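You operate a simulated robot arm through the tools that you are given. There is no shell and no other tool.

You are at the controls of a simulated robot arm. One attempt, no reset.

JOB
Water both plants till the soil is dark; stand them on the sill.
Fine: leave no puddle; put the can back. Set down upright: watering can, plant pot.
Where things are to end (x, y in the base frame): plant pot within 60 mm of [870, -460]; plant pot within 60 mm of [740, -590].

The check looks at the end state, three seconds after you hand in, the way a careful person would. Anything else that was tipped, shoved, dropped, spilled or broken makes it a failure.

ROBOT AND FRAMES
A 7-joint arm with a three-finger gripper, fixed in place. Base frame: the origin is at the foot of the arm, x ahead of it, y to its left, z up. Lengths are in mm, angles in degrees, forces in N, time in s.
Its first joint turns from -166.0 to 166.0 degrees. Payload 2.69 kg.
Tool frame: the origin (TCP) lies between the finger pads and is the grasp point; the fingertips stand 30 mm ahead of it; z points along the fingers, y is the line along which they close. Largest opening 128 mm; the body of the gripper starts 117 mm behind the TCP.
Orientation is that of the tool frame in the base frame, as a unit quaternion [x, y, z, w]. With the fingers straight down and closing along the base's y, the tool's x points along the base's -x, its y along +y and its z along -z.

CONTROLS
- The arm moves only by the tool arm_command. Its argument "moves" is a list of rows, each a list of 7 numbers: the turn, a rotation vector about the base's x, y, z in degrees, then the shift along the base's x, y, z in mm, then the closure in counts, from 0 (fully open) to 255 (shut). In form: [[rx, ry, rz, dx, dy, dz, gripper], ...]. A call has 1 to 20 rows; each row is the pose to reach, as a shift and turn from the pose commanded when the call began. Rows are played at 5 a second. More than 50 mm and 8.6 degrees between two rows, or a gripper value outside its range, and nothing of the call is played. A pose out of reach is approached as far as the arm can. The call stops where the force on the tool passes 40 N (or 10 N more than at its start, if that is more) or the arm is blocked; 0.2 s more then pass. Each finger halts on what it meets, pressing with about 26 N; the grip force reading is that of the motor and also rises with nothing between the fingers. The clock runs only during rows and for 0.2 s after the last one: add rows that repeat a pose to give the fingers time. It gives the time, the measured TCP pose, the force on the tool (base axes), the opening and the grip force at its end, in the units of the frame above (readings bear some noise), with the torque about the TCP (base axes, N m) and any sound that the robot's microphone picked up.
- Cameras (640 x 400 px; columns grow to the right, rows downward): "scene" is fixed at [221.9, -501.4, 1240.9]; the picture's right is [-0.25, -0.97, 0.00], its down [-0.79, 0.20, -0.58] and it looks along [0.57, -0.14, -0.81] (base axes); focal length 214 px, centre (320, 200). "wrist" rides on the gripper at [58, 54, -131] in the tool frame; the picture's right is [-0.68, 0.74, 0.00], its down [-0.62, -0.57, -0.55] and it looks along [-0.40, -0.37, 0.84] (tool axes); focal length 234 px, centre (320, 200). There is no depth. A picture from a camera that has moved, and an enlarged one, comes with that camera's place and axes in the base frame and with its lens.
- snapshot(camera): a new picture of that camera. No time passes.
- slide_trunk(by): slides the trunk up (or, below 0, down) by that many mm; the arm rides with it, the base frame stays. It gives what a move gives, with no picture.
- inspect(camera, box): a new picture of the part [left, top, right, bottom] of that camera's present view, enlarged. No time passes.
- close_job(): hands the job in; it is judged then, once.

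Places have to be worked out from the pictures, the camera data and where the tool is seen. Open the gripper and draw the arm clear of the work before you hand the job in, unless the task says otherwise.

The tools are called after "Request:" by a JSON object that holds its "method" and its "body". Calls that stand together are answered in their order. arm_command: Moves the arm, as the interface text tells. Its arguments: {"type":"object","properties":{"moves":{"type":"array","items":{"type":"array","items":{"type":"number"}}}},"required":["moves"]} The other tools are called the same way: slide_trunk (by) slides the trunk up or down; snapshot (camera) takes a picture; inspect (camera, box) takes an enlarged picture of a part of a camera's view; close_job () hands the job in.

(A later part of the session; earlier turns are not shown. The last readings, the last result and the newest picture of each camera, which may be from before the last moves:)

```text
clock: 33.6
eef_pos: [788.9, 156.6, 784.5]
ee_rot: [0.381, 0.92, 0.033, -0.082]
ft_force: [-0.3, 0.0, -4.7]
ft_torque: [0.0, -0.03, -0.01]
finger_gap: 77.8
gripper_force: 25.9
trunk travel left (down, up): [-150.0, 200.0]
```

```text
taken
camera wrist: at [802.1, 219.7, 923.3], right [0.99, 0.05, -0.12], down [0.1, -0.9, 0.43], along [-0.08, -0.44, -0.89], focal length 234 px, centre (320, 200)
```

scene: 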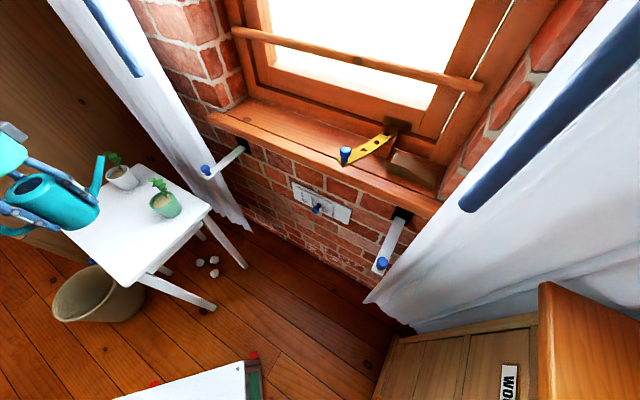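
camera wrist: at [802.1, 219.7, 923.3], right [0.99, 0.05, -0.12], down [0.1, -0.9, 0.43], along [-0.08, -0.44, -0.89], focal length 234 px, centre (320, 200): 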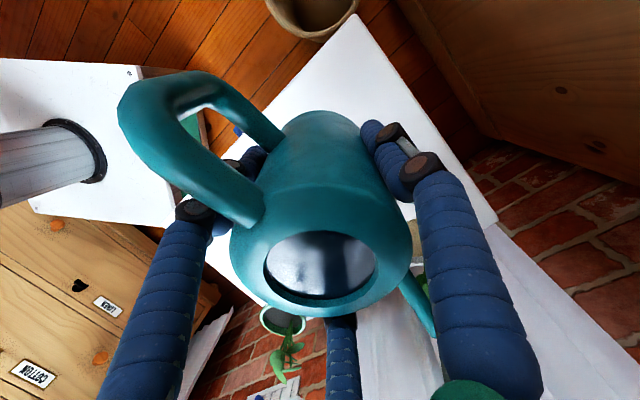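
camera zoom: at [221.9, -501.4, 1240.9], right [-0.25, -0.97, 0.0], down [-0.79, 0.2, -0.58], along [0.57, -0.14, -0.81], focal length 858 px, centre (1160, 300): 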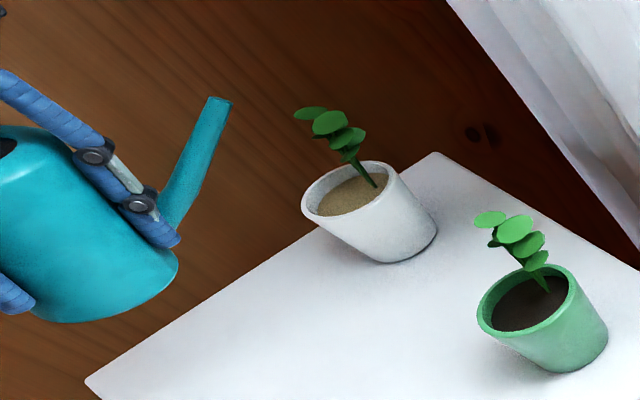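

The tip is at about (884, 66, 803) over the near half of the white pot (centre about (891, 59)). I lower it 60 mm to tip z≈743.

Request:
{"method": "arm_command", "body": {"moves": [[0, 0, 0, 1, -1, -15, 255], [0, 0, 0, 2, -2, -32, 255], [0, 0, 0, 2, -2, -48, 255], [0, 0, 0, 2, -2, -60, 255], [0, 0, 0, 2, -2, -60, 255], [0, 0, 0, 2, -2, -60, 255]]}}

Request:
{"method": "inspect", "body": {"camera": "scene", "box": [60, 135, 180, 210]}}

```text
clock: 35.0
eef_pos: [790.6, 153.3, 723.6]
ee_rot: [0.381, 0.92, 0.033, -0.08]
ft_force: [-0.5, 0.0, -3.1]
ft_torque: [-0.01, 0.0, -0.01]
finger_gap: 77.6
gripper_force: 25.7
trunk travel left (down, up): [-150.0, 200.0]
```

```text
5.33 times, centred on (120, 172) of scene
camera zoom: at [221.9, -501.4, 1240.9], right [-0.25, -0.97, 0.0], down [-0.79, 0.2, -0.58], along [0.57, -0.14, -0.81], focal length 1144 px, centre (1387, 347)
```

zoom: 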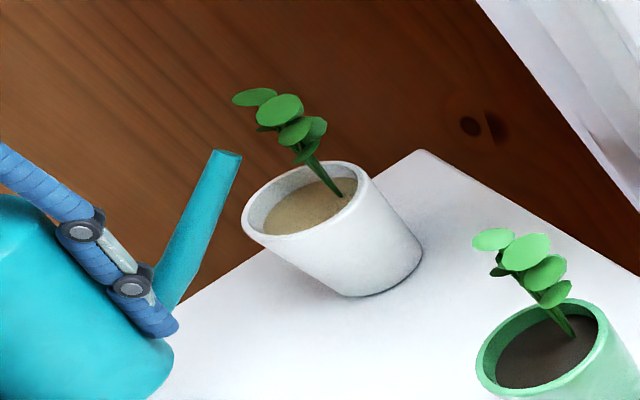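

The tip is at (885, 62, 743), about 9 mm short of the centre and clear of the leaves. I tilt to 22°, below where the flow stopped before.

Request:
{"method": "arm_command", "body": {"moves": [[1.41, 1.41, 0, -0.4, 0.4, 4.6, 255], [2.83, 2.83, 0, -0.65, 0.65, 9.2, 255], [4.24, 4.24, 0, -0.8, 0.8, 13.8, 255], [5.66, 5.66, 0, -0.9, 0.9, 18.5, 255], [7.07, 7.07, 0, -0.8, 0.8, 23.2, 255], [8.49, 8.49, 0, -0.65, 0.65, 27.9, 255], [8.49, 8.49, 0, -0.65, 0.65, 27.9, 255]]}}

Request:
{"method": "inspect", "body": {"camera": "scene", "box": [60, 135, 180, 210]}}

```text
clock: 36.6
eef_pos: [789.8, 155.3, 750.3]
ee_rot: [0.375, 0.907, 0.074, -0.178]
ft_force: [-0.6, -0.7, -4.3]
ft_torque: [-0.02, -0.02, 0.04]
finger_gap: 78.0
gripper_force: 26.5
trunk travel left (down, up): [-150.0, 200.0]
```

```text
5.33 times, centred on (120, 172) of scene
camera zoom: at [221.9, -501.4, 1240.9], right [-0.25, -0.97, 0.0], down [-0.79, 0.2, -0.58], along [0.57, -0.14, -0.81], focal length 1144 px, centre (1387, 347)
```

zoom: 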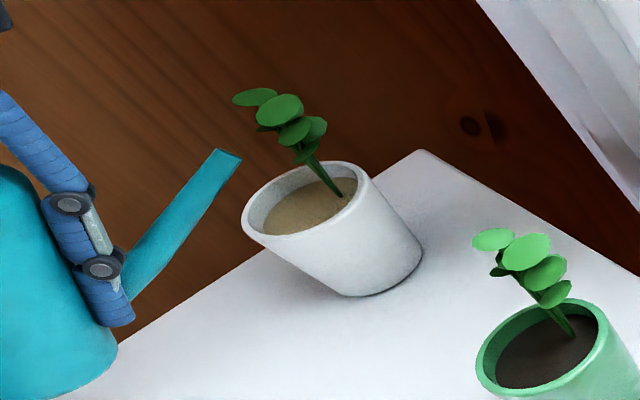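

No flow at 22°, as expected. I go on to 26°.

Request:
{"method": "arm_command", "body": {"moves": [[1.41, 1.41, 0, 0.35, -0.35, 4.6, 255], [2.83, 2.83, 0, 0.7, -0.7, 9.2, 255], [2.83, 2.83, 0, 0.7, -0.7, 9.2, 255]]}}

Request:
{"method": "inspect", "body": {"camera": "scene", "box": [60, 135, 180, 210]}}

```text
clock: 37.4
eef_pos: [789.7, 153.9, 760.6]
ee_rot: [0.373, 0.9, 0.087, -0.209]
ft_force: [-0.7, 0.1, -5.3]
ft_torque: [-0.01, 0.0, 0.0]
finger_gap: 77.9
gripper_force: 26.0
trunk travel left (down, up): [-150.0, 200.0]
```

```text
5.33 times, centred on (120, 172) of scene
camera zoom: at [221.9, -501.4, 1240.9], right [-0.25, -0.97, 0.0], down [-0.79, 0.2, -0.58], along [0.57, -0.14, -0.81], focal length 1144 px, centre (1387, 347)
```

zoom: 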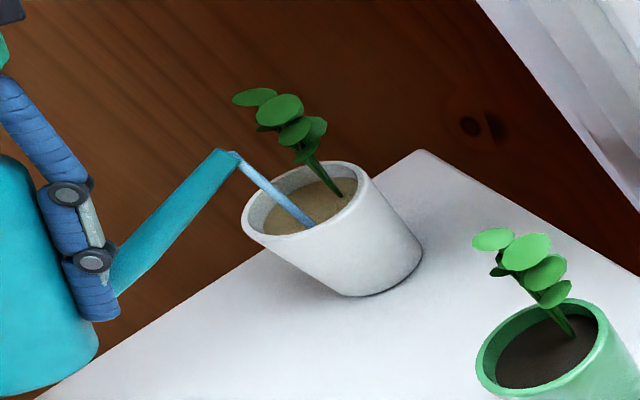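

The stream lands at about (878, 56), inside the white pot but toward the near rim. I shift 7 mm in x toward its centre and hold.

Request:
{"method": "arm_command", "body": {"moves": [[0, 0, 0, 3.5, 0.5, 0, 255], [0, 0, 0, 7, 1, 0, 255], [0, 0, 0, 7, 1, 0, 255]]}}

Request:
{"method": "inspect", "body": {"camera": "scene", "box": [60, 135, 180, 210]}}

```text
clock: 38.2
eef_pos: [797.9, 155.0, 761.2]
ee_rot: [0.373, 0.9, 0.085, -0.207]
ft_force: [-0.3, 0.9, -4.2]
ft_torque: [-0.02, -0.03, 0.02]
finger_gap: 77.8
gripper_force: 25.9
trunk travel left (down, up): [-150.0, 200.0]
```

```text
5.33 times, centred on (120, 172) of scene
camera zoom: at [221.9, -501.4, 1240.9], right [-0.25, -0.97, 0.0], down [-0.79, 0.2, -0.58], along [0.57, -0.14, -0.81], focal length 1144 px, centre (1387, 347)
```

zoom: 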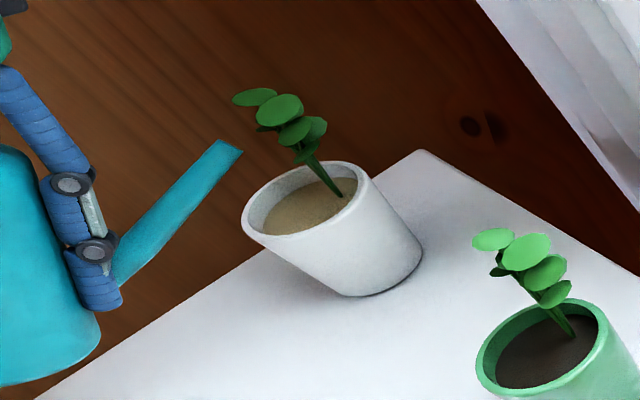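

It has stopped again at the lip. I tilt 3° more and hold about 1 s.

Request:
{"method": "arm_command", "body": {"moves": [[1.06, 1.06, 0, 0.4, -0.4, 3.5, 255], [2.12, 2.12, 0, 0.85, -0.85, 6.9, 255], [2.12, 2.12, 0, 0.85, -0.85, 6.9, 255], [2.12, 2.12, 0, 0.85, -0.85, 6.9, 255]]}}

Request:
{"method": "inspect", "body": {"camera": "scene", "box": [60, 135, 180, 210]}}

```text
clock: 39.2
eef_pos: [798.2, 154.8, 767.7]
ee_rot: [0.37, 0.894, 0.096, -0.232]
ft_force: [0.6, 1.0, -4.4]
ft_torque: [0.0, -0.04, 0.01]
finger_gap: 77.7
gripper_force: 26.3
trunk travel left (down, up): [-150.0, 200.0]
```

```text
5.33 times, centred on (120, 172) of scene
camera zoom: at [221.9, -501.4, 1240.9], right [-0.25, -0.97, 0.0], down [-0.79, 0.2, -0.58], along [0.57, -0.14, -0.81], focal length 1144 px, centre (1387, 347)
```

zoom: 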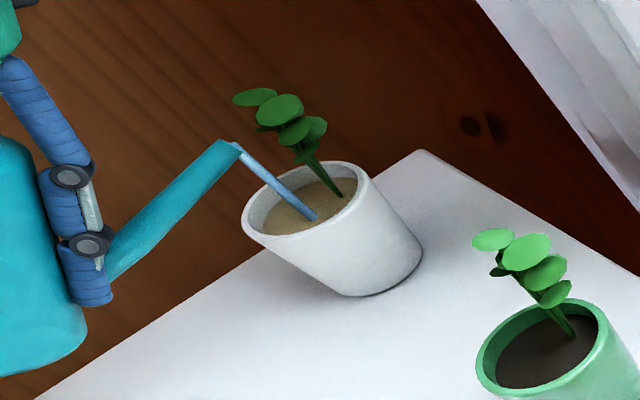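

Good stream, landing well inside the white pot. I hold for another second.

Request:
{"method": "arm_command", "body": {"moves": [[0, 0, 0, 0, 0, 0, 255], [0, 0, 0, 0, 0, 0, 255], [0, 0, 0, 0, 0, 0, 255], [0, 0, 0, 0, 0, 0, 255]]}}

Request:
{"method": "inspect", "body": {"camera": "scene", "box": [60, 135, 180, 210]}}

```text
clock: 40.2
eef_pos: [798.9, 154.8, 767.4]
ee_rot: [0.37, 0.894, 0.096, -0.231]
ft_force: [-0.2, 0.5, -3.4]
ft_torque: [-0.04, -0.02, -0.01]
finger_gap: 77.9
gripper_force: 25.8
trunk travel left (down, up): [-150.0, 200.0]
```

```text
5.33 times, centred on (120, 172) of scene
camera zoom: at [221.9, -501.4, 1240.9], right [-0.25, -0.97, 0.0], down [-0.79, 0.2, -0.58], along [0.57, -0.14, -0.81], focal length 1144 px, centre (1387, 347)
```

zoom: 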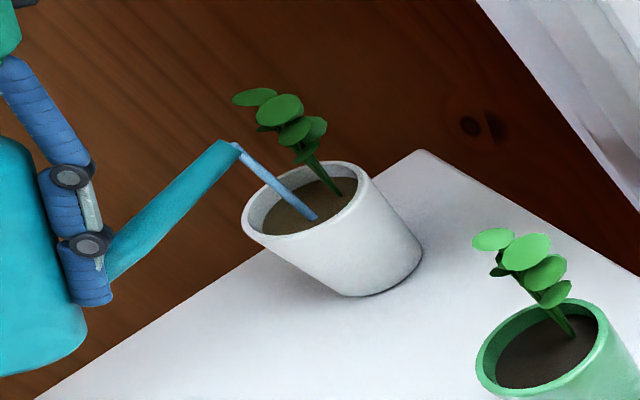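

The white pot's soil is now brown, still a shade lighter than the green one's. Holding on for about a second.

Request:
{"method": "arm_command", "body": {"moves": [[0, 0, 0, 0, 0, 0, 255], [0, 0, 0, 0, 0, 0, 255], [0, 0, 0, 0, 0, 0, 255], [0, 0, 0, 0, 0, 0, 255]]}}

Request:
{"method": "inspect", "body": {"camera": "scene", "box": [60, 135, 180, 210]}}

```text
clock: 41.2
eef_pos: [799.1, 154.7, 767.7]
ee_rot: [0.37, 0.895, 0.096, -0.232]
ft_force: [-0.4, -0.6, -4.3]
ft_torque: [-0.05, -0.03, -0.01]
finger_gap: 77.9
gripper_force: 25.8
trunk travel left (down, up): [-150.0, 200.0]
```

```text
5.33 times, centred on (120, 172) of scene
camera zoom: at [221.9, -501.4, 1240.9], right [-0.25, -0.97, 0.0], down [-0.79, 0.2, -0.58], along [0.57, -0.14, -0.81], focal length 1144 px, centre (1387, 347)
```

zoom: 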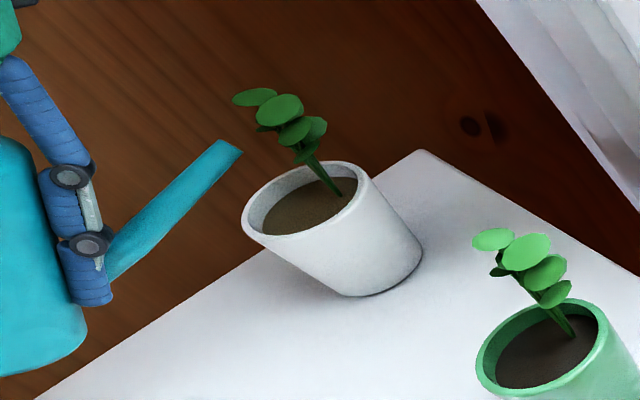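

The flow stopped again; the white pot's soil is brown but still lighter than the green's. I tilt 3° more and look soon.

Request:
{"method": "arm_command", "body": {"moves": [[1.06, 1.06, 0, 0.5, -0.5, 3.4, 255], [2.12, 2.12, 0, 1.06, -1.06, 6.8, 255], [2.12, 2.12, 0, 1.06, -1.06, 6.8, 255]]}}

Request:
{"method": "inspect", "body": {"camera": "scene", "box": [60, 135, 180, 210]}}

```text
clock: 42.0
eef_pos: [800.0, 153.8, 774.9]
ee_rot: [0.369, 0.888, 0.106, -0.254]
ft_force: [0.4, 0.2, -4.3]
ft_torque: [-0.03, -0.02, -0.04]
finger_gap: 77.8
gripper_force: 26.0
trunk travel left (down, up): [-150.0, 200.0]
```

```text
5.33 times, centred on (120, 172) of scene
camera zoom: at [221.9, -501.4, 1240.9], right [-0.25, -0.97, 0.0], down [-0.79, 0.2, -0.58], along [0.57, -0.14, -0.81], focal length 1144 px, centre (1387, 347)
```

zoom: 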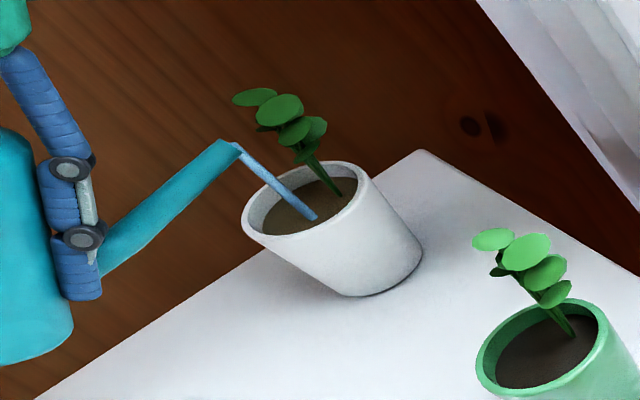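

Still running and still mid-brown. I hold a short 0.6 s more and look again.

Request:
{"method": "arm_command", "body": {"moves": [[0, 0, 0, 0, 0, 0, 255], [0, 0, 0, 0, 0, 0, 255]]}}

Request:
{"method": "inspect", "body": {"camera": "scene", "box": [60, 135, 180, 210]}}

```text
clock: 42.6
eef_pos: [798.9, 153.1, 774.5]
ee_rot: [0.368, 0.888, 0.105, -0.254]
ft_force: [-0.5, 1.0, -4.5]
ft_torque: [-0.02, -0.01, 0.05]
finger_gap: 77.9
gripper_force: 25.6
trunk travel left (down, up): [-150.0, 200.0]
```

```text
5.33 times, centred on (120, 172) of scene
camera zoom: at [221.9, -501.4, 1240.9], right [-0.25, -0.97, 0.0], down [-0.79, 0.2, -0.58], along [0.57, -0.14, -0.81], focal length 1144 px, centre (1387, 347)
```

zoom: 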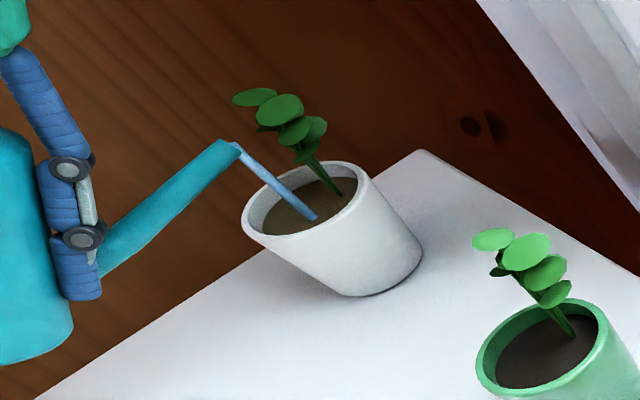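

Colour not changed yet, so it seems to darken in steps. Another 0.6 s.

Request:
{"method": "arm_command", "body": {"moves": [[0, 0, 0, 0, 0, 0, 255], [0, 0, 0, 0, 0, 0, 255]]}}

Request:
{"method": "inspect", "body": {"camera": "scene", "box": [60, 135, 180, 210]}}

```text
clock: 43.2
eef_pos: [800.0, 154.0, 774.9]
ee_rot: [0.368, 0.888, 0.105, -0.255]
ft_force: [-0.1, 0.2, -4.2]
ft_torque: [-0.01, -0.02, -0.03]
finger_gap: 78.0
gripper_force: 26.6
trunk travel left (down, up): [-150.0, 200.0]
```

```text
5.33 times, centred on (120, 172) of scene
camera zoom: at [221.9, -501.4, 1240.9], right [-0.25, -0.97, 0.0], down [-0.79, 0.2, -0.58], along [0.57, -0.14, -0.81], focal length 1144 px, centre (1387, 347)
```

zoom: 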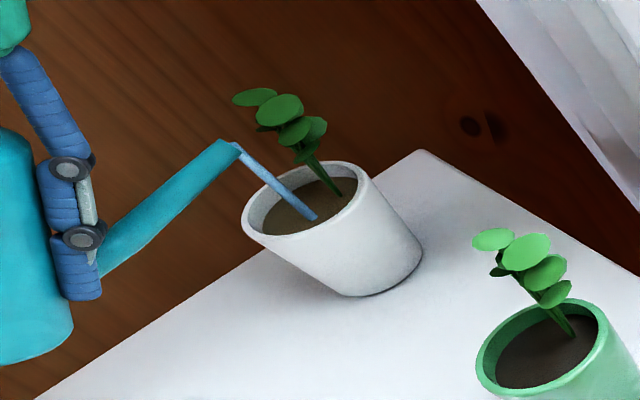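

By my count of pouring time it should be close to the next step now. One more short hold.

Request:
{"method": "arm_command", "body": {"moves": [[0, 0, 0, 0, 0, 0, 255], [0, 0, 0, 0, 0, 0, 255]]}}

Request:
{"method": "inspect", "body": {"camera": "scene", "box": [60, 135, 180, 210]}}

```text
clock: 43.8
eef_pos: [799.8, 153.6, 774.9]
ee_rot: [0.368, 0.888, 0.106, -0.255]
ft_force: [0.2, 0.3, -3.6]
ft_torque: [-0.04, 0.0, 0.02]
finger_gap: 77.5
gripper_force: 26.0
trunk travel left (down, up): [-150.0, 200.0]
```

```text
5.33 times, centred on (120, 172) of scene
camera zoom: at [221.9, -501.4, 1240.9], right [-0.25, -0.97, 0.0], down [-0.79, 0.2, -0.58], along [0.57, -0.14, -0.81], focal length 1144 px, centre (1387, 347)
```

zoom: 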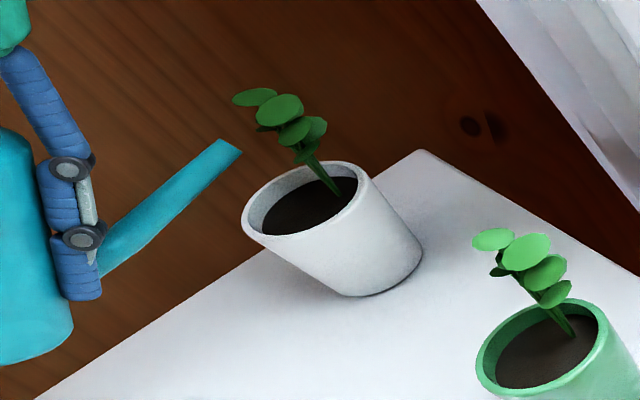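

The white pot's soil is now dark as well and the stream has stopped. I bring the can upright with the tip held over the pot, then raise it 150 mm.

Request:
{"method": "arm_command", "body": {"moves": [[-2.83, -2.83, 0, -1.4, 1.4, -9.1, 255], [-5.66, -5.66, 0, -2.3, 2.3, -18.3, 255], [-8.49, -8.49, 0, -2.8, 2.8, -27.6, 255], [-11.3, -11.3, 0, -2.8, 2.8, -36.9, 255], [-14.14, -14.14, 0, -2.3, 2.3, -46.2, 255], [-16.97, -16.97, 0, -1.5, 1.5, -55.4, 255], [-19.8, -19.8, 0, -0.1, 0.1, -64.5, 255], [-22.63, -22.63, 0, 1.7, -1.7, -73.5, 255], [-22.63, -22.63, 0, 1.7, -1.7, -73.5, 255], [-22.63, -22.63, 0, 1.7, -1.7, -60, 255], [-22.63, -22.63, 0, 1.7, -1.7, -35, 255], [-22.63, -22.63, 0, 1.7, -1.7, -10, 255], [-22.63, -22.63, 0, 1.7, -1.7, 15, 255], [-22.63, -22.63, 0, 1.7, -1.7, 40, 255], [-22.63, -22.63, 0, 1.7, -1.7, 60, 255], [-22.63, -22.63, 0, 1.7, -1.7, 76.5, 255], [-22.63, -22.63, 0, 1.7, -1.7, 76.5, 255]]}}

Request:
{"method": "inspect", "body": {"camera": "scene", "box": [30, 130, 230, 255]}}

Request:
{"method": "snapshot", "body": {"camera": "wrist"}}

```text
clock: 47.4
eef_pos: [801.0, 151.3, 852.2]
ee_rot: [0.382, 0.924, 0.0, 0.001]
ft_force: [-0.9, -0.1, -4.2]
ft_torque: [0.01, -0.02, 0.02]
finger_gap: 77.9
gripper_force: 26.2
trunk travel left (down, up): [-150.0, 200.0]
```

```text
3.20 times, centred on (130, 192) of scene
camera zoom: at [221.9, -501.4, 1240.9], right [-0.25, -0.97, 0.0], down [-0.79, 0.2, -0.58], along [0.57, -0.14, -0.81], focal length 686 px, centre (928, 224)
```

zoom: 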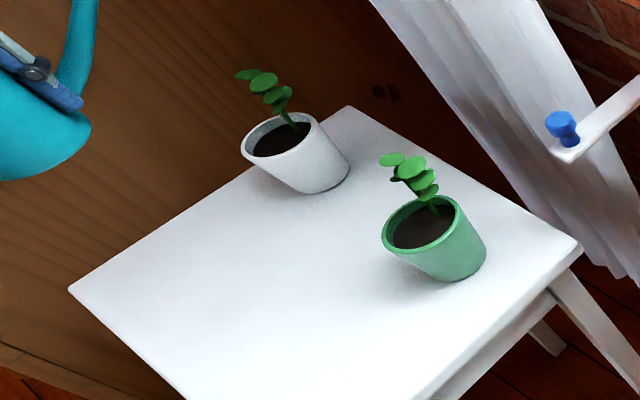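

```text
taken
camera wrist: at [798.1, 231.1, 982.5], right [1.0, 0.04, 0.0], down [0.04, -0.84, 0.55], along [0.02, -0.55, -0.84], focal length 234 px, centre (320, 200)
```

wrist: 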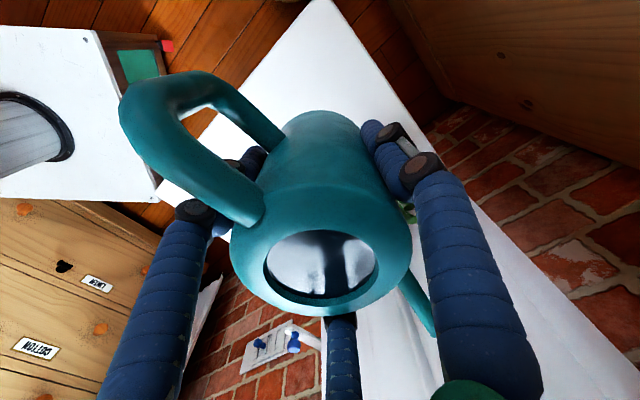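

Both pots are dark and the table is dry. Now I carry the can back over its original place (698, 98), turning it +90° so the spout points as it did at first.

Request:
{"method": "arm_command", "body": {"moves": [[0, 0, 4, -4, -2, 0, 255], [0, 0, 11, -12, -6, 0, 255], [0, 0, 18, -20, -11, 0, 255], [0, 0, 25, -29, -15, 0, 255], [0, 0, 32, -37, -19, 0, 255], [0, 0, 39, -45, -23, 0, 255], [0, 0, 46, -53, -28, 0, 255], [0, 0, 53, -61, -32, 0, 255], [0, 0, 60, -69, -36, 0, 255], [0, 0, 67, -77, -40, 0, 255], [0, 0, 74, -85, -44, 0, 255], [0, 0, 80, -92, -48, 0, 255], [0, 0, 85, -98, -51, 0, 255], [0, 0, 89, -102.5, -53.3, 0, 255], [0, 0, 90, -103.7, -53.9, 0, 255], [0, 0, 90, -103.7, -53.9, 0, 255], [0, 0, 90, -103.7, -53.9, 0, 255]]}}

Request:
{"method": "snapshot", "body": {"camera": "scene"}}

Request:
{"method": "snapshot", "body": {"camera": "wrist"}}

```text
clock: 51.0
eef_pos: [697.9, 98.7, 851.7]
ee_rot: [-0.383, 0.924, 0.001, 0.0]
ft_force: [-0.2, -0.8, -4.5]
ft_torque: [0.0, -0.01, 0.02]
finger_gap: 77.8
gripper_force: 26.3
trunk travel left (down, up): [-150.0, 200.0]
```

```text
taken
```

scene: 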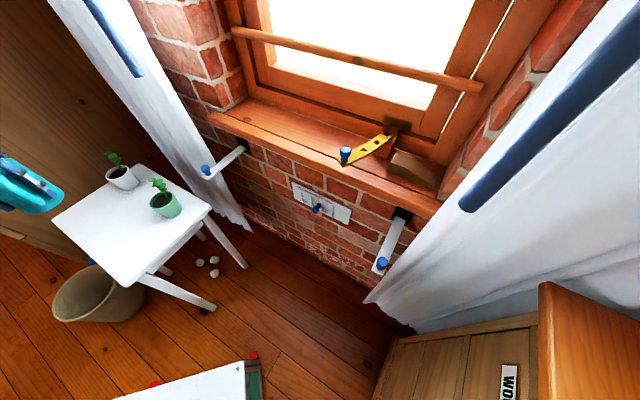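

```text
taken
camera wrist: at [618.3, 95.2, 982.5], right [-0.04, 1.0, 0.0], down [0.84, 0.04, 0.55], along [0.55, 0.02, -0.84], focal length 234 px, centre (320, 200)
```

wrist: 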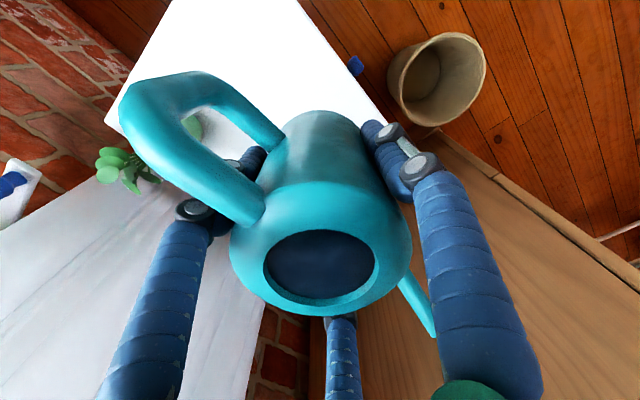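

The can is over its old place with the same heading. I lower it, slowly at the end, to the grasp height (z≈674).

Request:
{"method": "arm_command", "body": {"moves": [[0, 0, 0, 0, 0, -20, 255], [0, 0, 0, 0, 0, -45, 255], [0, 0, 0, 0, 0, -70, 255], [0, 0, 0, 0, 0, -95, 255], [0, 0, 0, 0, 0, -120, 255], [0, 0, 0, 0, 0, -140, 255], [0, 0, 0, 0, 0, -155, 255], [0, 0, 0, 0, 0, -165, 255], [0, 0, 0, 0, 0, -171, 255], [0, 0, 0, 0, 0, -174, 255], [0, 0, 0, 0, 0, -176, 255], [0, 0, 0, 0, 0, -177.5, 255], [0, 0, 0, 0, 0, -177.5, 255]]}}

Request:
{"method": "inspect", "body": {"camera": "scene", "box": [0, 130, 200, 255]}}

```text
clock: 53.8
eef_pos: [697.6, 98.9, 674.3]
ee_rot: [-0.382, 0.924, 0.0, 0.0]
ft_force: [-2.4, 0.6, 0.6]
ft_torque: [0.2, -0.07, 0.07]
finger_gap: 78.0
gripper_force: 26.2
trunk travel left (down, up): [-150.0, 200.0]
```

```text
3.20 times, centred on (100, 192) of scene
camera zoom: at [221.9, -501.4, 1240.9], right [-0.25, -0.97, 0.0], down [-0.79, 0.2, -0.58], along [0.57, -0.14, -0.81], focal length 686 px, centre (1024, 224)
```

zoom: 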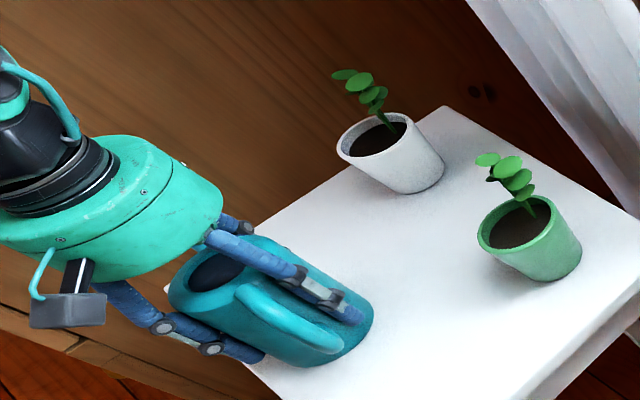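

The vertical force went from -4.4 to about +0.6 N: the can stands on the table. I open the fingers gradually, without moving.

Request:
{"method": "arm_command", "body": {"moves": [[0, 0, 0, 0, 0, 0, 110], [0, 0, 0, 0, 0, 0, 80], [0, 0, 0, 0, 0, 0, 40], [0, 0, 0, 0, 0, 0, 0], [0, 0, 0, 0, 0, 0, 0], [0, 0, 0, 0, 0, 0, 0]]}}

Request:
{"method": "snapshot", "body": {"camera": "wrist"}}

Request:
{"method": "inspect", "body": {"camera": "scene", "box": [0, 130, 200, 255]}}

```text
clock: 55.2
eef_pos: [697.3, 98.2, 674.5]
ee_rot: [-0.382, 0.924, 0.001, 0.001]
ft_force: [-0.6, -0.3, 0.2]
ft_torque: [0.03, 0.02, -0.02]
finger_gap: 127.9
gripper_force: 0.1
trunk travel left (down, up): [-150.0, 200.0]
```

```text
taken
camera wrist: at [618.3, 95.0, 804.7], right [-0.04, 1.0, 0.0], down [0.84, 0.04, 0.55], along [0.55, 0.02, -0.84], focal length 234 px, centre (320, 200)
```

wrist: 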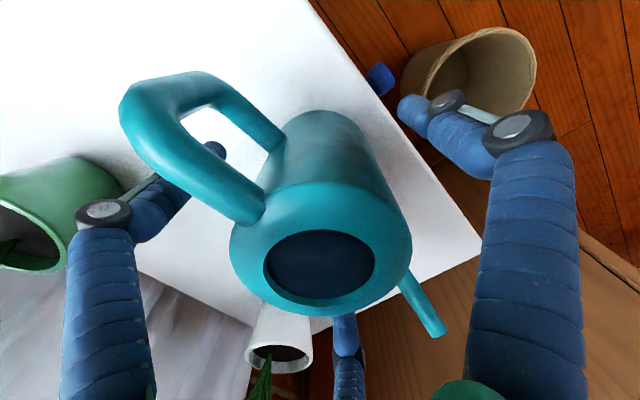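

```text
3.20 times, centred on (100, 192) of scene
camera zoom: at [221.9, -501.4, 1240.9], right [-0.25, -0.97, 0.0], down [-0.79, 0.2, -0.58], along [0.57, -0.14, -0.81], focal length 686 px, centre (1024, 224)
```

zoom: 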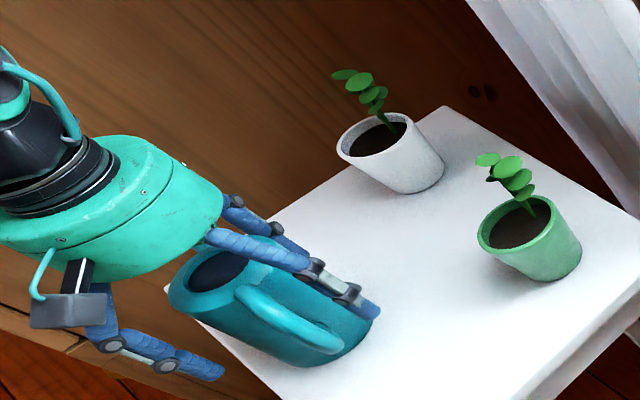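

The can stands upright at its original place. I withdraw straight up 330 mm, clear of it.

Request:
{"method": "arm_command", "body": {"moves": [[0, 0, 0, 0, 0, 15, 0], [0, 0, 0, 0, 0, 40, 0], [0, 0, 0, 0, 0, 70, 0], [0, 0, 0, 0, 0, 100, 0], [0, 0, 0, 0, 0, 140, 0], [0, 0, 0, 0, 0, 180, 0], [0, 0, 0, 0, 0, 220, 0], [0, 0, 0, 0, 0, 260, 0], [0, 0, 0, 0, 0, 300, 0], [0, 0, 0, 0, 0, 330, 0], [0, 0, 0, 0, 0, 330, 0]]}}

Request:
{"method": "inspect", "body": {"camera": "scene", "box": [30, 130, 230, 255]}}

Request:
{"method": "snapshot", "body": {"camera": "wrist"}}

```text
clock: 57.6
eef_pos: [696.9, 97.7, 1002.9]
ee_rot: [-0.383, 0.924, 0.001, -0.001]
ft_force: [-0.4, 0.2, -0.1]
ft_torque: [0.01, -0.02, 0.04]
finger_gap: 127.9
gripper_force: 0.0
trunk travel left (down, up): [-150.0, 200.0]
```

```text
3.20 times, centred on (130, 192) of scene
camera zoom: at [221.9, -501.4, 1240.9], right [-0.25, -0.97, 0.0], down [-0.79, 0.2, -0.58], along [0.57, -0.14, -0.81], focal length 686 px, centre (928, 224)
```

zoom: 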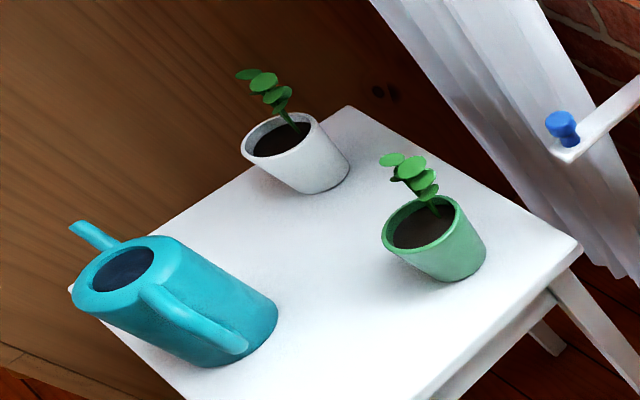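

```text
taken
camera wrist: at [617.6, 94.4, 1133.8], right [-0.04, 1.0, 0.0], down [0.84, 0.04, 0.55], along [0.55, 0.02, -0.84], focal length 234 px, centre (320, 200)
```

wrist: 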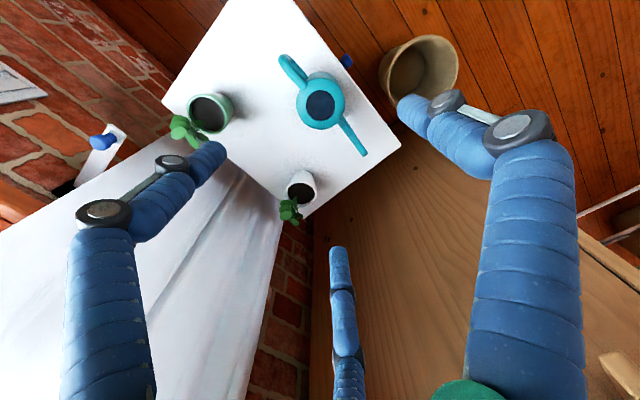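

The can is back where it stood, upright, and all is dry. Now I move at height to look at the sill, with yaw 0 so the wrist camera faces the window.

Request:
{"method": "arm_command", "body": {"moves": [[0, 0, -4, -8, -38, 4, 0], [0, 0, -8, -16, -76, 8, 0], [0, 0, -12, -25, -114, 12, 0], [0, 0, -16, -33, -152, 16, 0], [0, 0, -20, -41, -190, 16, 0], [0, 0, -24, -49, -228, 16, 0], [0, 0, -28, -57, -266, 16, 0], [0, 0, -32, -66, -304, 16, 0], [0, 0, -36, -74, -342, 16, 0], [0, 0, -40, -82, -380, 16, 0], [0, 0, -43, -90, -420, 16, 0], [0, 0, -45, -98.5, -458, 16, 0], [0, 0, -45, -98.5, -458, 16, 0]]}}

Request:
{"method": "snapshot", "body": {"camera": "wrist"}}

Request:
{"method": "snapshot", "body": {"camera": "scene"}}

```text
clock: 60.4
eef_pos: [599.7, -362.3, 1019.8]
ee_rot: [0.001, 1.0, 0.0, -0.001]
ft_force: [-0.1, 0.0, -0.2]
ft_torque: [0.04, -0.02, 0.02]
finger_gap: 128.0
gripper_force: 0.0
trunk travel left (down, up): [-150.0, 200.0]
```

```text
taken
camera wrist: at [540.7, -308.2, 1150.8], right [0.68, 0.74, 0.0], down [0.62, -0.57, 0.55], along [0.4, -0.37, -0.84], focal length 234 px, centre (320, 200)
```

wrist: 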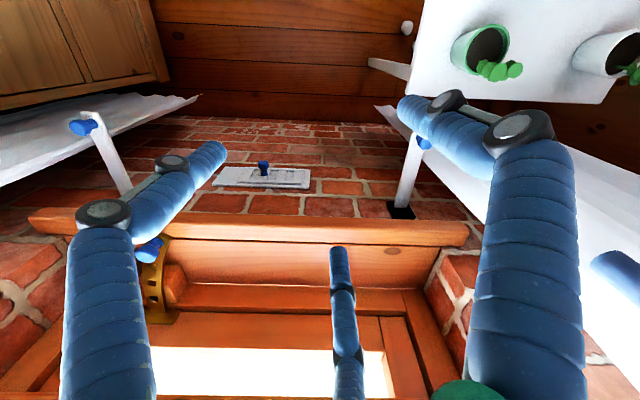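

```text
taken
```

scene: 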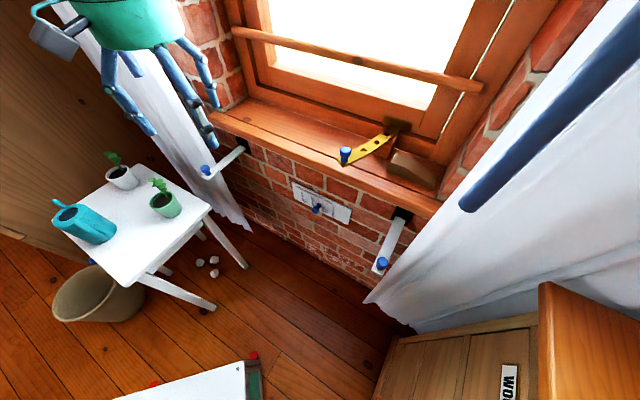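

The sill, latch and pots show here. I enlarge the sill from both cameras to triangulate its height, depth and the objects on it.

Request:
{"method": "inspect", "body": {"camera": "wrist", "box": [120, 180, 500, 400]}}

Request:
{"method": "inspect", "body": {"camera": "scene", "box": [195, 70, 355, 170]}}

Request:
{"method": "inspect", "body": {"camera": "scene", "box": [300, 100, 460, 200]}}

Request:
{"method": "inspect", "body": {"camera": "scene", "box": [180, 0, 520, 150]}}

```text
1.68 times, centred on (310, 290) of wrist
camera zoom: at [540.7, -308.2, 1150.8], right [0.68, 0.74, 0.0], down [0.62, -0.57, 0.55], along [0.4, -0.37, -0.84], focal length 394 px, centre (337, 48)
```

zoom: 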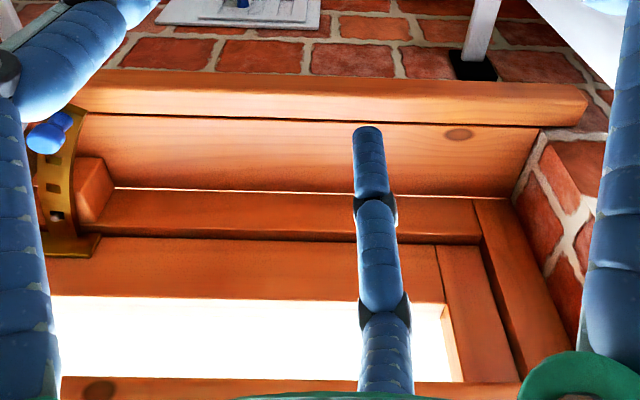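

```text
4.00 times, centred on (275, 120) of scene
camera zoom: at [221.9, -501.4, 1240.9], right [-0.25, -0.97, 0.0], down [-0.79, 0.2, -0.58], along [0.57, -0.14, -0.81], focal length 858 px, centre (500, 520)
```

zoom: 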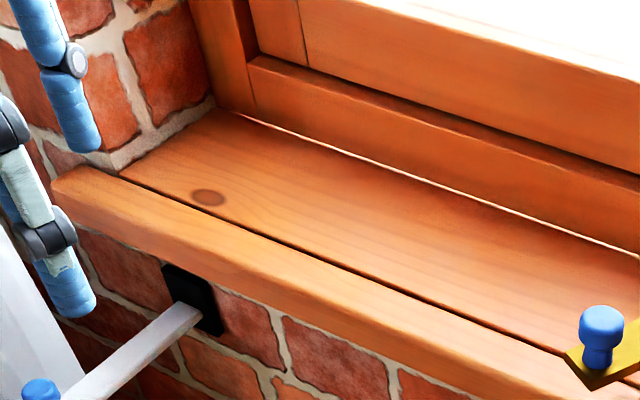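

```text
4.00 times, centred on (380, 150) of scene
camera zoom: at [221.9, -501.4, 1240.9], right [-0.25, -0.97, 0.0], down [-0.79, 0.2, -0.58], along [0.57, -0.14, -0.81], focal length 858 px, centre (80, 400)
```

zoom: 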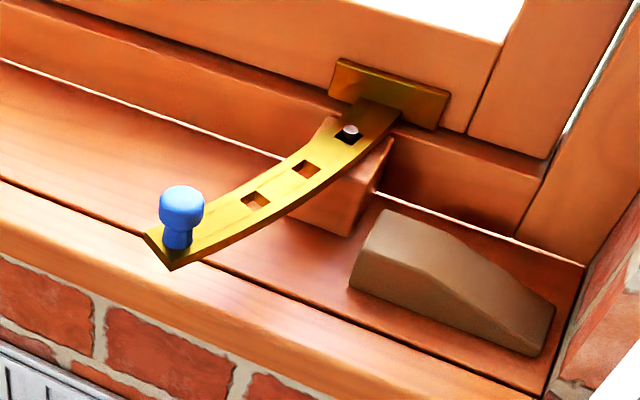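

```text
1.88 times, centred on (350, 75) of scene
camera zoom: at [221.9, -501.4, 1240.9], right [-0.25, -0.97, 0.0], down [-0.79, 0.2, -0.58], along [0.57, -0.14, -0.81], focal length 404 px, centre (264, 435)
```

zoom: 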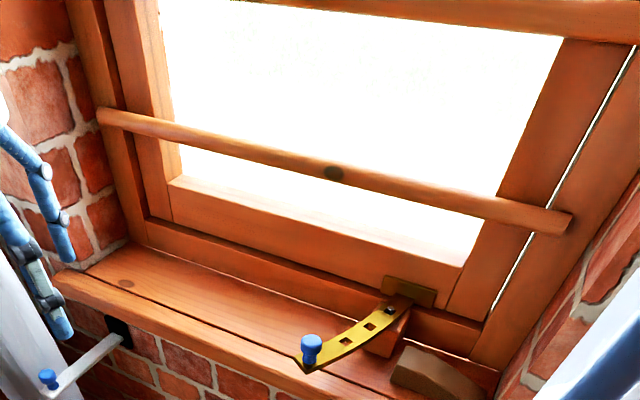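

Triangulating gives a sill top near z≈837. A wooden bar crosses the window above it at about z≈1046, so the pots must go in with the tool leaning into the room. Before that I want to know whether the drawn third finger is real, so I move so that it alone would overhang the sill's front edge.

Request:
{"method": "arm_command", "body": {"moves": [[0, 0, -3, 17, -14, 0, 0], [0, 0, -6, 35, -29, 0, 0], [0, 0, -9, 52, -43, 0, 0], [0, 0, -12, 70, -58, 0, 0], [0, 0, -15, 86.6, -72, 0, 0], [0, 0, -15, 86.6, -72, -30, 0], [0, 0, -15, 86.6, -72, -60, 0], [0, 0, -15, 86.6, -72, -90, 0], [0, 0, -15, 86.6, -72, -90, 0]]}}

Request:
{"method": "snapshot", "body": {"camera": "wrist"}}

Request:
{"method": "snapshot", "body": {"camera": "scene"}}

```text
clock: 62.4
eef_pos: [686.1, -433.2, 927.4]
ee_rot: [0.13, 0.991, 0.001, -0.001]
ft_force: [0.3, -0.3, -0.8]
ft_torque: [0.01, 0.01, 0.0]
finger_gap: 128.0
gripper_force: 0.1
trunk travel left (down, up): [-150.0, 200.0]
```

```text
taken
camera wrist: at [643.5, -365.8, 1059.4], right [0.84, 0.54, 0.0], down [0.45, -0.71, 0.55], along [0.29, -0.46, -0.84], focal length 234 px, centre (320, 200)
```

wrist: 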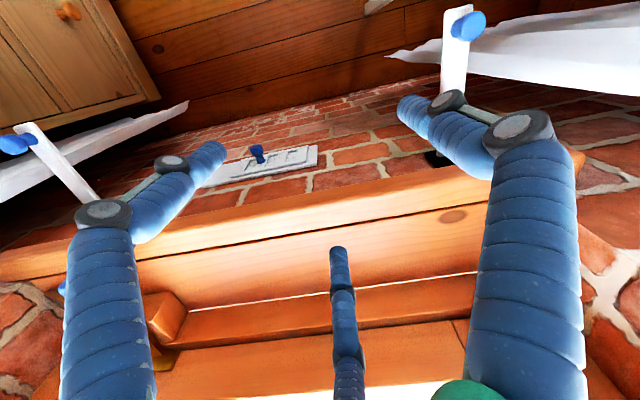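

```text
taken
```

scene: 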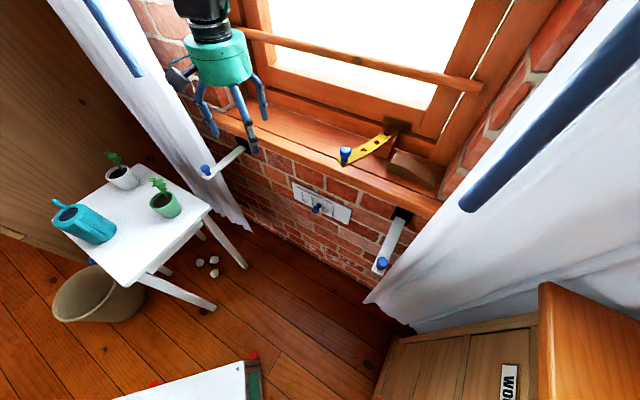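

The drawn third finger's tip (seen at scene (262,115)) is over the sill; the other two are in front of it. I enlarge the views to locate the sill's front edge before lowering.

Request:
{"method": "inspect", "body": {"camera": "wrist", "box": [120, 130, 500, 367]}}

Request:
{"method": "inspect", "body": {"camera": "scene", "box": [180, 60, 340, 160]}}

```text
1.68 times, centred on (310, 248) of wrist
camera zoom: at [643.5, -365.8, 1059.4], right [0.84, 0.54, 0.0], down [0.45, -0.71, 0.55], along [0.29, -0.46, -0.84], focal length 394 px, centre (337, 118)
```

zoom: 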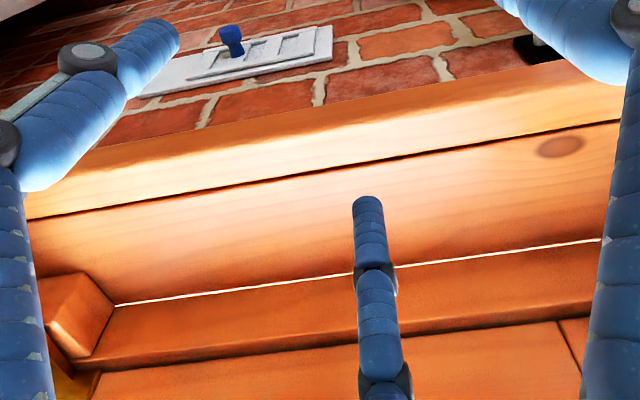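

```text
4.00 times, centred on (260, 110) of scene
camera zoom: at [221.9, -501.4, 1240.9], right [-0.25, -0.97, 0.0], down [-0.79, 0.2, -0.58], along [0.57, -0.14, -0.81], focal length 858 px, centre (560, 560)
```

zoom: 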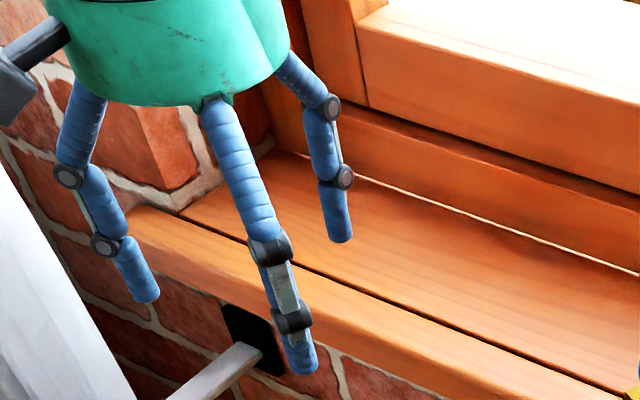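

The sill spans about 857–1015 mm along the window normal, with a groove at 894, and its top is at z≈840. I lower slowly past the height where the drawn third finger would touch the front strip.

Request:
{"method": "arm_command", "body": {"moves": [[0, 0, 0, 0, 0, -20, 0], [0, 0, 0, 0, 0, -40, 0], [0, 0, 0, 0, 0, -50, 0], [0, 0, 0, 0, 0, -54, 0], [0, 0, 0, 0, 0, -58, 0], [0, 0, 0, 0, 0, -61, 0], [0, 0, 0, 0, 0, -64, 0], [0, 0, 0, 0, 0, -67, 0], [0, 0, 0, 0, 0, -70, 0], [0, 0, 0, 0, 0, -73, 0], [0, 0, 0, 0, 0, -76, 0], [0, 0, 0, 0, 0, -76, 0]]}}

Request:
{"method": "inspect", "body": {"camera": "scene", "box": [180, 60, 340, 160]}}

Request:
{"method": "snapshot", "body": {"camera": "wrist"}}

```text
clock: 65.0
eef_pos: [686.3, -432.9, 856.5]
ee_rot: [0.131, 0.991, 0.0, 0.001]
ft_force: [-1.4, -3.2, 11.1]
ft_torque: [-0.63, -0.6, -0.25]
finger_gap: 128.4
gripper_force: 0.1
trunk travel left (down, up): [-150.0, 200.0]
```

```text
4.00 times, centred on (260, 110) of scene
camera zoom: at [221.9, -501.4, 1240.9], right [-0.25, -0.97, 0.0], down [-0.79, 0.2, -0.58], along [0.57, -0.14, -0.81], focal length 858 px, centre (560, 560)
```

zoom: 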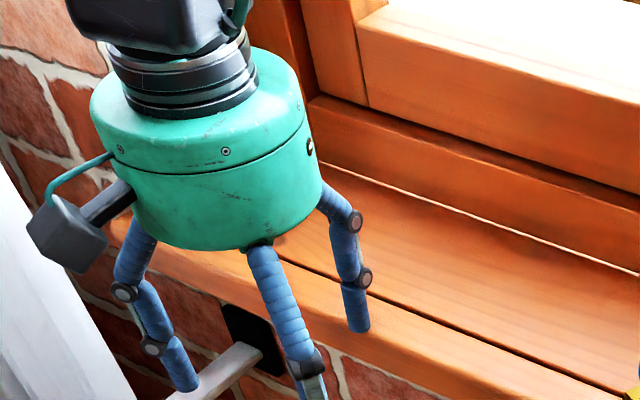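

```text
taken
camera wrist: at [643.4, -365.0, 986.2], right [0.84, 0.54, 0.0], down [0.45, -0.71, 0.55], along [0.3, -0.46, -0.83], focal length 234 px, centre (320, 200)
```

wrist: 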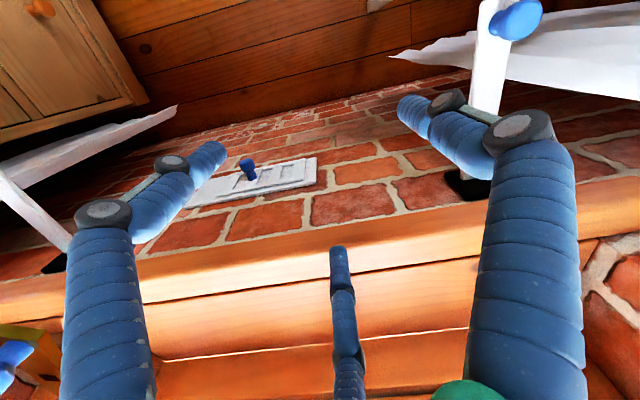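

The force reading (11 N up, torque pointing to a contact 75 mm out along -40°) shows the drawn third finger is real, so this is a three-finger hand. I back off upward at once and go to a viewpoint from which the bar over the sill can be measured.

Request:
{"method": "arm_command", "body": {"moves": [[0, 0, 0, 0, 0, 10, 0], [0, 0, 0, 0, 0, 40, 0], [0, 0, 0, 0, 0, 80, 0], [0, 0, 3, -15, 5, 120, 0], [0, 0, 6, -32, 12, 155, 0], [0, 0, 9, -50, 20, 190, 0], [0, 0, 12, -68, 26, 220, 0], [0, 0, 15, -86.6, 32, 246, 0], [0, 0, 15, -86.6, 32, 246, 0]]}}

Request:
{"method": "snapshot", "body": {"camera": "wrist"}}

Request:
{"method": "inspect", "body": {"camera": "wrist", "box": [130, 240, 450, 400]}}

```text
clock: 67.0
eef_pos: [597.6, -399.9, 1100.0]
ee_rot: [0.0, 1.0, 0.0, 0.0]
ft_force: [-1.2, 0.3, 0.3]
ft_torque: [-0.02, -0.03, -0.01]
finger_gap: 127.7
gripper_force: 0.0
trunk travel left (down, up): [-150.0, 200.0]
```

```text
taken
camera wrist: at [539.0, -345.6, 1230.8], right [0.68, 0.74, 0.0], down [0.62, -0.57, 0.55], along [0.4, -0.37, -0.84], focal length 234 px, centre (320, 200)
```

wrist: 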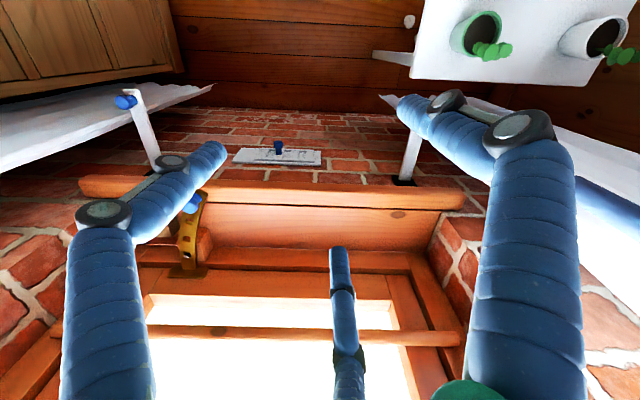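

```text
2.00 times, centred on (290, 320) of wrist
camera zoom: at [539.0, -345.6, 1230.8], right [0.68, 0.74, 0.0], down [0.62, -0.57, 0.55], along [0.4, -0.37, -0.84], focal length 468 px, centre (380, -40)
```

zoom: 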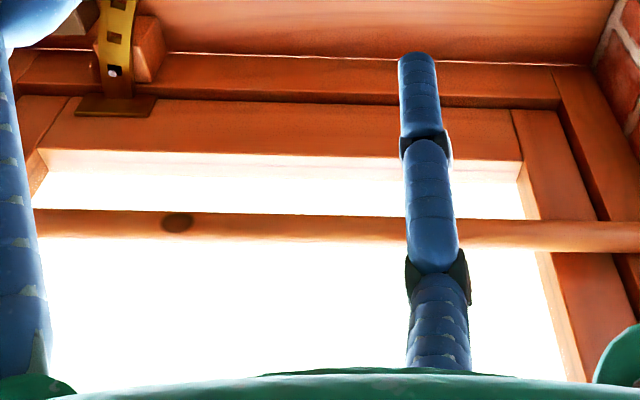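

The bar is now fixed at s≈991 mm along the window normal and z≈1042, with the sill top at z=840 (three views agree). So I will place the pots about 30 mm to the room side of the exact targets, with a slight lean of the hand. Now I go above the green pot to see how its leaves lie, so the fingers pass between them.

Request:
{"method": "arm_command", "body": {"moves": [[0, 0, -4.4, 10, 24, 0, 0], [0, 0, -8.8, 26, 60, -15, 0], [0, 0, -13.2, 42, 96, -35, 0], [0, 0, -17.6, 58, 133, -55, 0], [0, 0, -22, 75, 170, -80, 0], [0, 0, -26.4, 92, 207, -105, 0], [0, 0, -30.8, 108, 246, -130, 0], [0, 0, -35, 122, 278, -150, 0], [0, 0, -35, 127, 290, -150, 0], [0, 0, -35, 127, 290, -150, 0]]}}

Request:
{"method": "snapshot", "body": {"camera": "wrist"}}

Request:
{"method": "inspect", "body": {"camera": "scene", "box": [80, 130, 240, 230]}}

```text
clock: 69.2
eef_pos: [725.4, -108.6, 951.1]
ee_rot: [0.301, 0.954, 0.0, 0.0]
ft_force: [-0.1, -0.5, 0.2]
ft_torque: [0.01, 0.0, 0.01]
finger_gap: 127.9
gripper_force: 0.0
trunk travel left (down, up): [-150.0, 200.0]
```

```text
taken
camera wrist: at [708.1, -31.1, 1081.2], right [0.98, 0.21, 0.0], down [0.18, -0.82, 0.55], along [0.12, -0.54, -0.84], focal length 234 px, centre (320, 200)
```

wrist: 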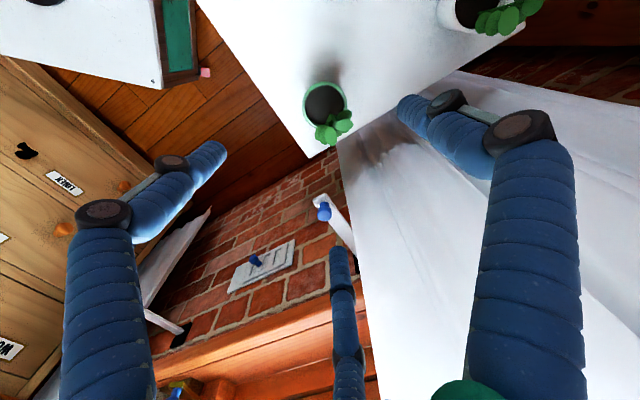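

```text
4.00 times, centred on (160, 180) of scene
camera zoom: at [221.9, -501.4, 1240.9], right [-0.25, -0.97, 0.0], down [-0.79, 0.2, -0.58], along [0.57, -0.14, -0.81], focal length 858 px, centre (960, 280)
```

zoom: 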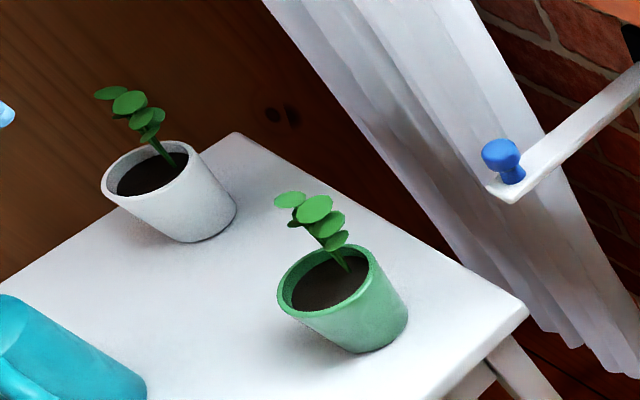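

I enlarge the green pot from the wrist view to map its leaves and centre.

Request:
{"method": "inspect", "body": {"camera": "wrist", "box": [280, 70, 376, 130]}}

Request:
{"method": "inspect", "body": {"camera": "wrist", "box": [280, 100, 376, 160]}}

Request:
{"method": "inspect", "body": {"camera": "wrist", "box": [430, 0, 558, 80]}}

```text
6.67 times, centred on (328, 100) of wrist
camera zoom: at [708.1, -31.1, 1081.2], right [0.98, 0.21, 0.0], down [0.18, -0.82, 0.55], along [0.12, -0.54, -0.84], focal length 1561 px, centre (267, 867)
```

zoom: 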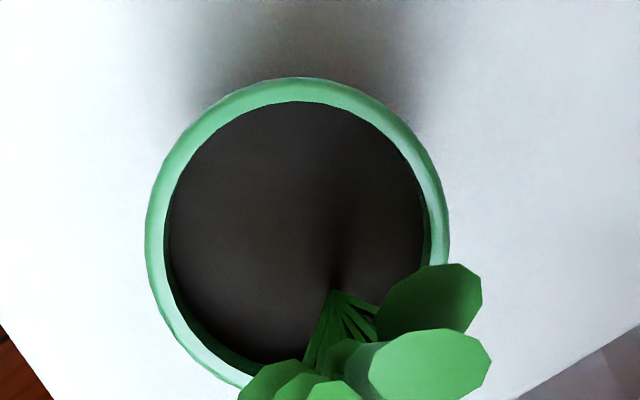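

```text
6.67 times, centred on (328, 130) of wrist
camera zoom: at [708.1, -31.1, 1081.2], right [0.98, 0.21, 0.0], down [0.18, -0.82, 0.55], along [0.12, -0.54, -0.84], focal length 1561 px, centre (267, 667)
```

zoom: 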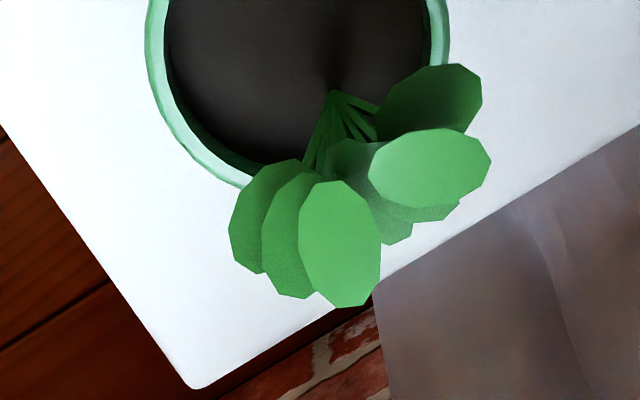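

```text
5.00 times, centred on (494, 40) of wrist
camera zoom: at [708.1, -31.1, 1081.2], right [0.98, 0.21, 0.0], down [0.18, -0.82, 0.55], along [0.12, -0.54, -0.84], focal length 1171 px, centre (-550, 1000)
```

zoom: 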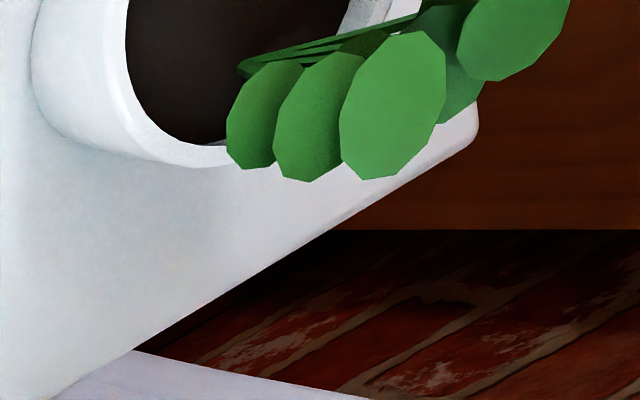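

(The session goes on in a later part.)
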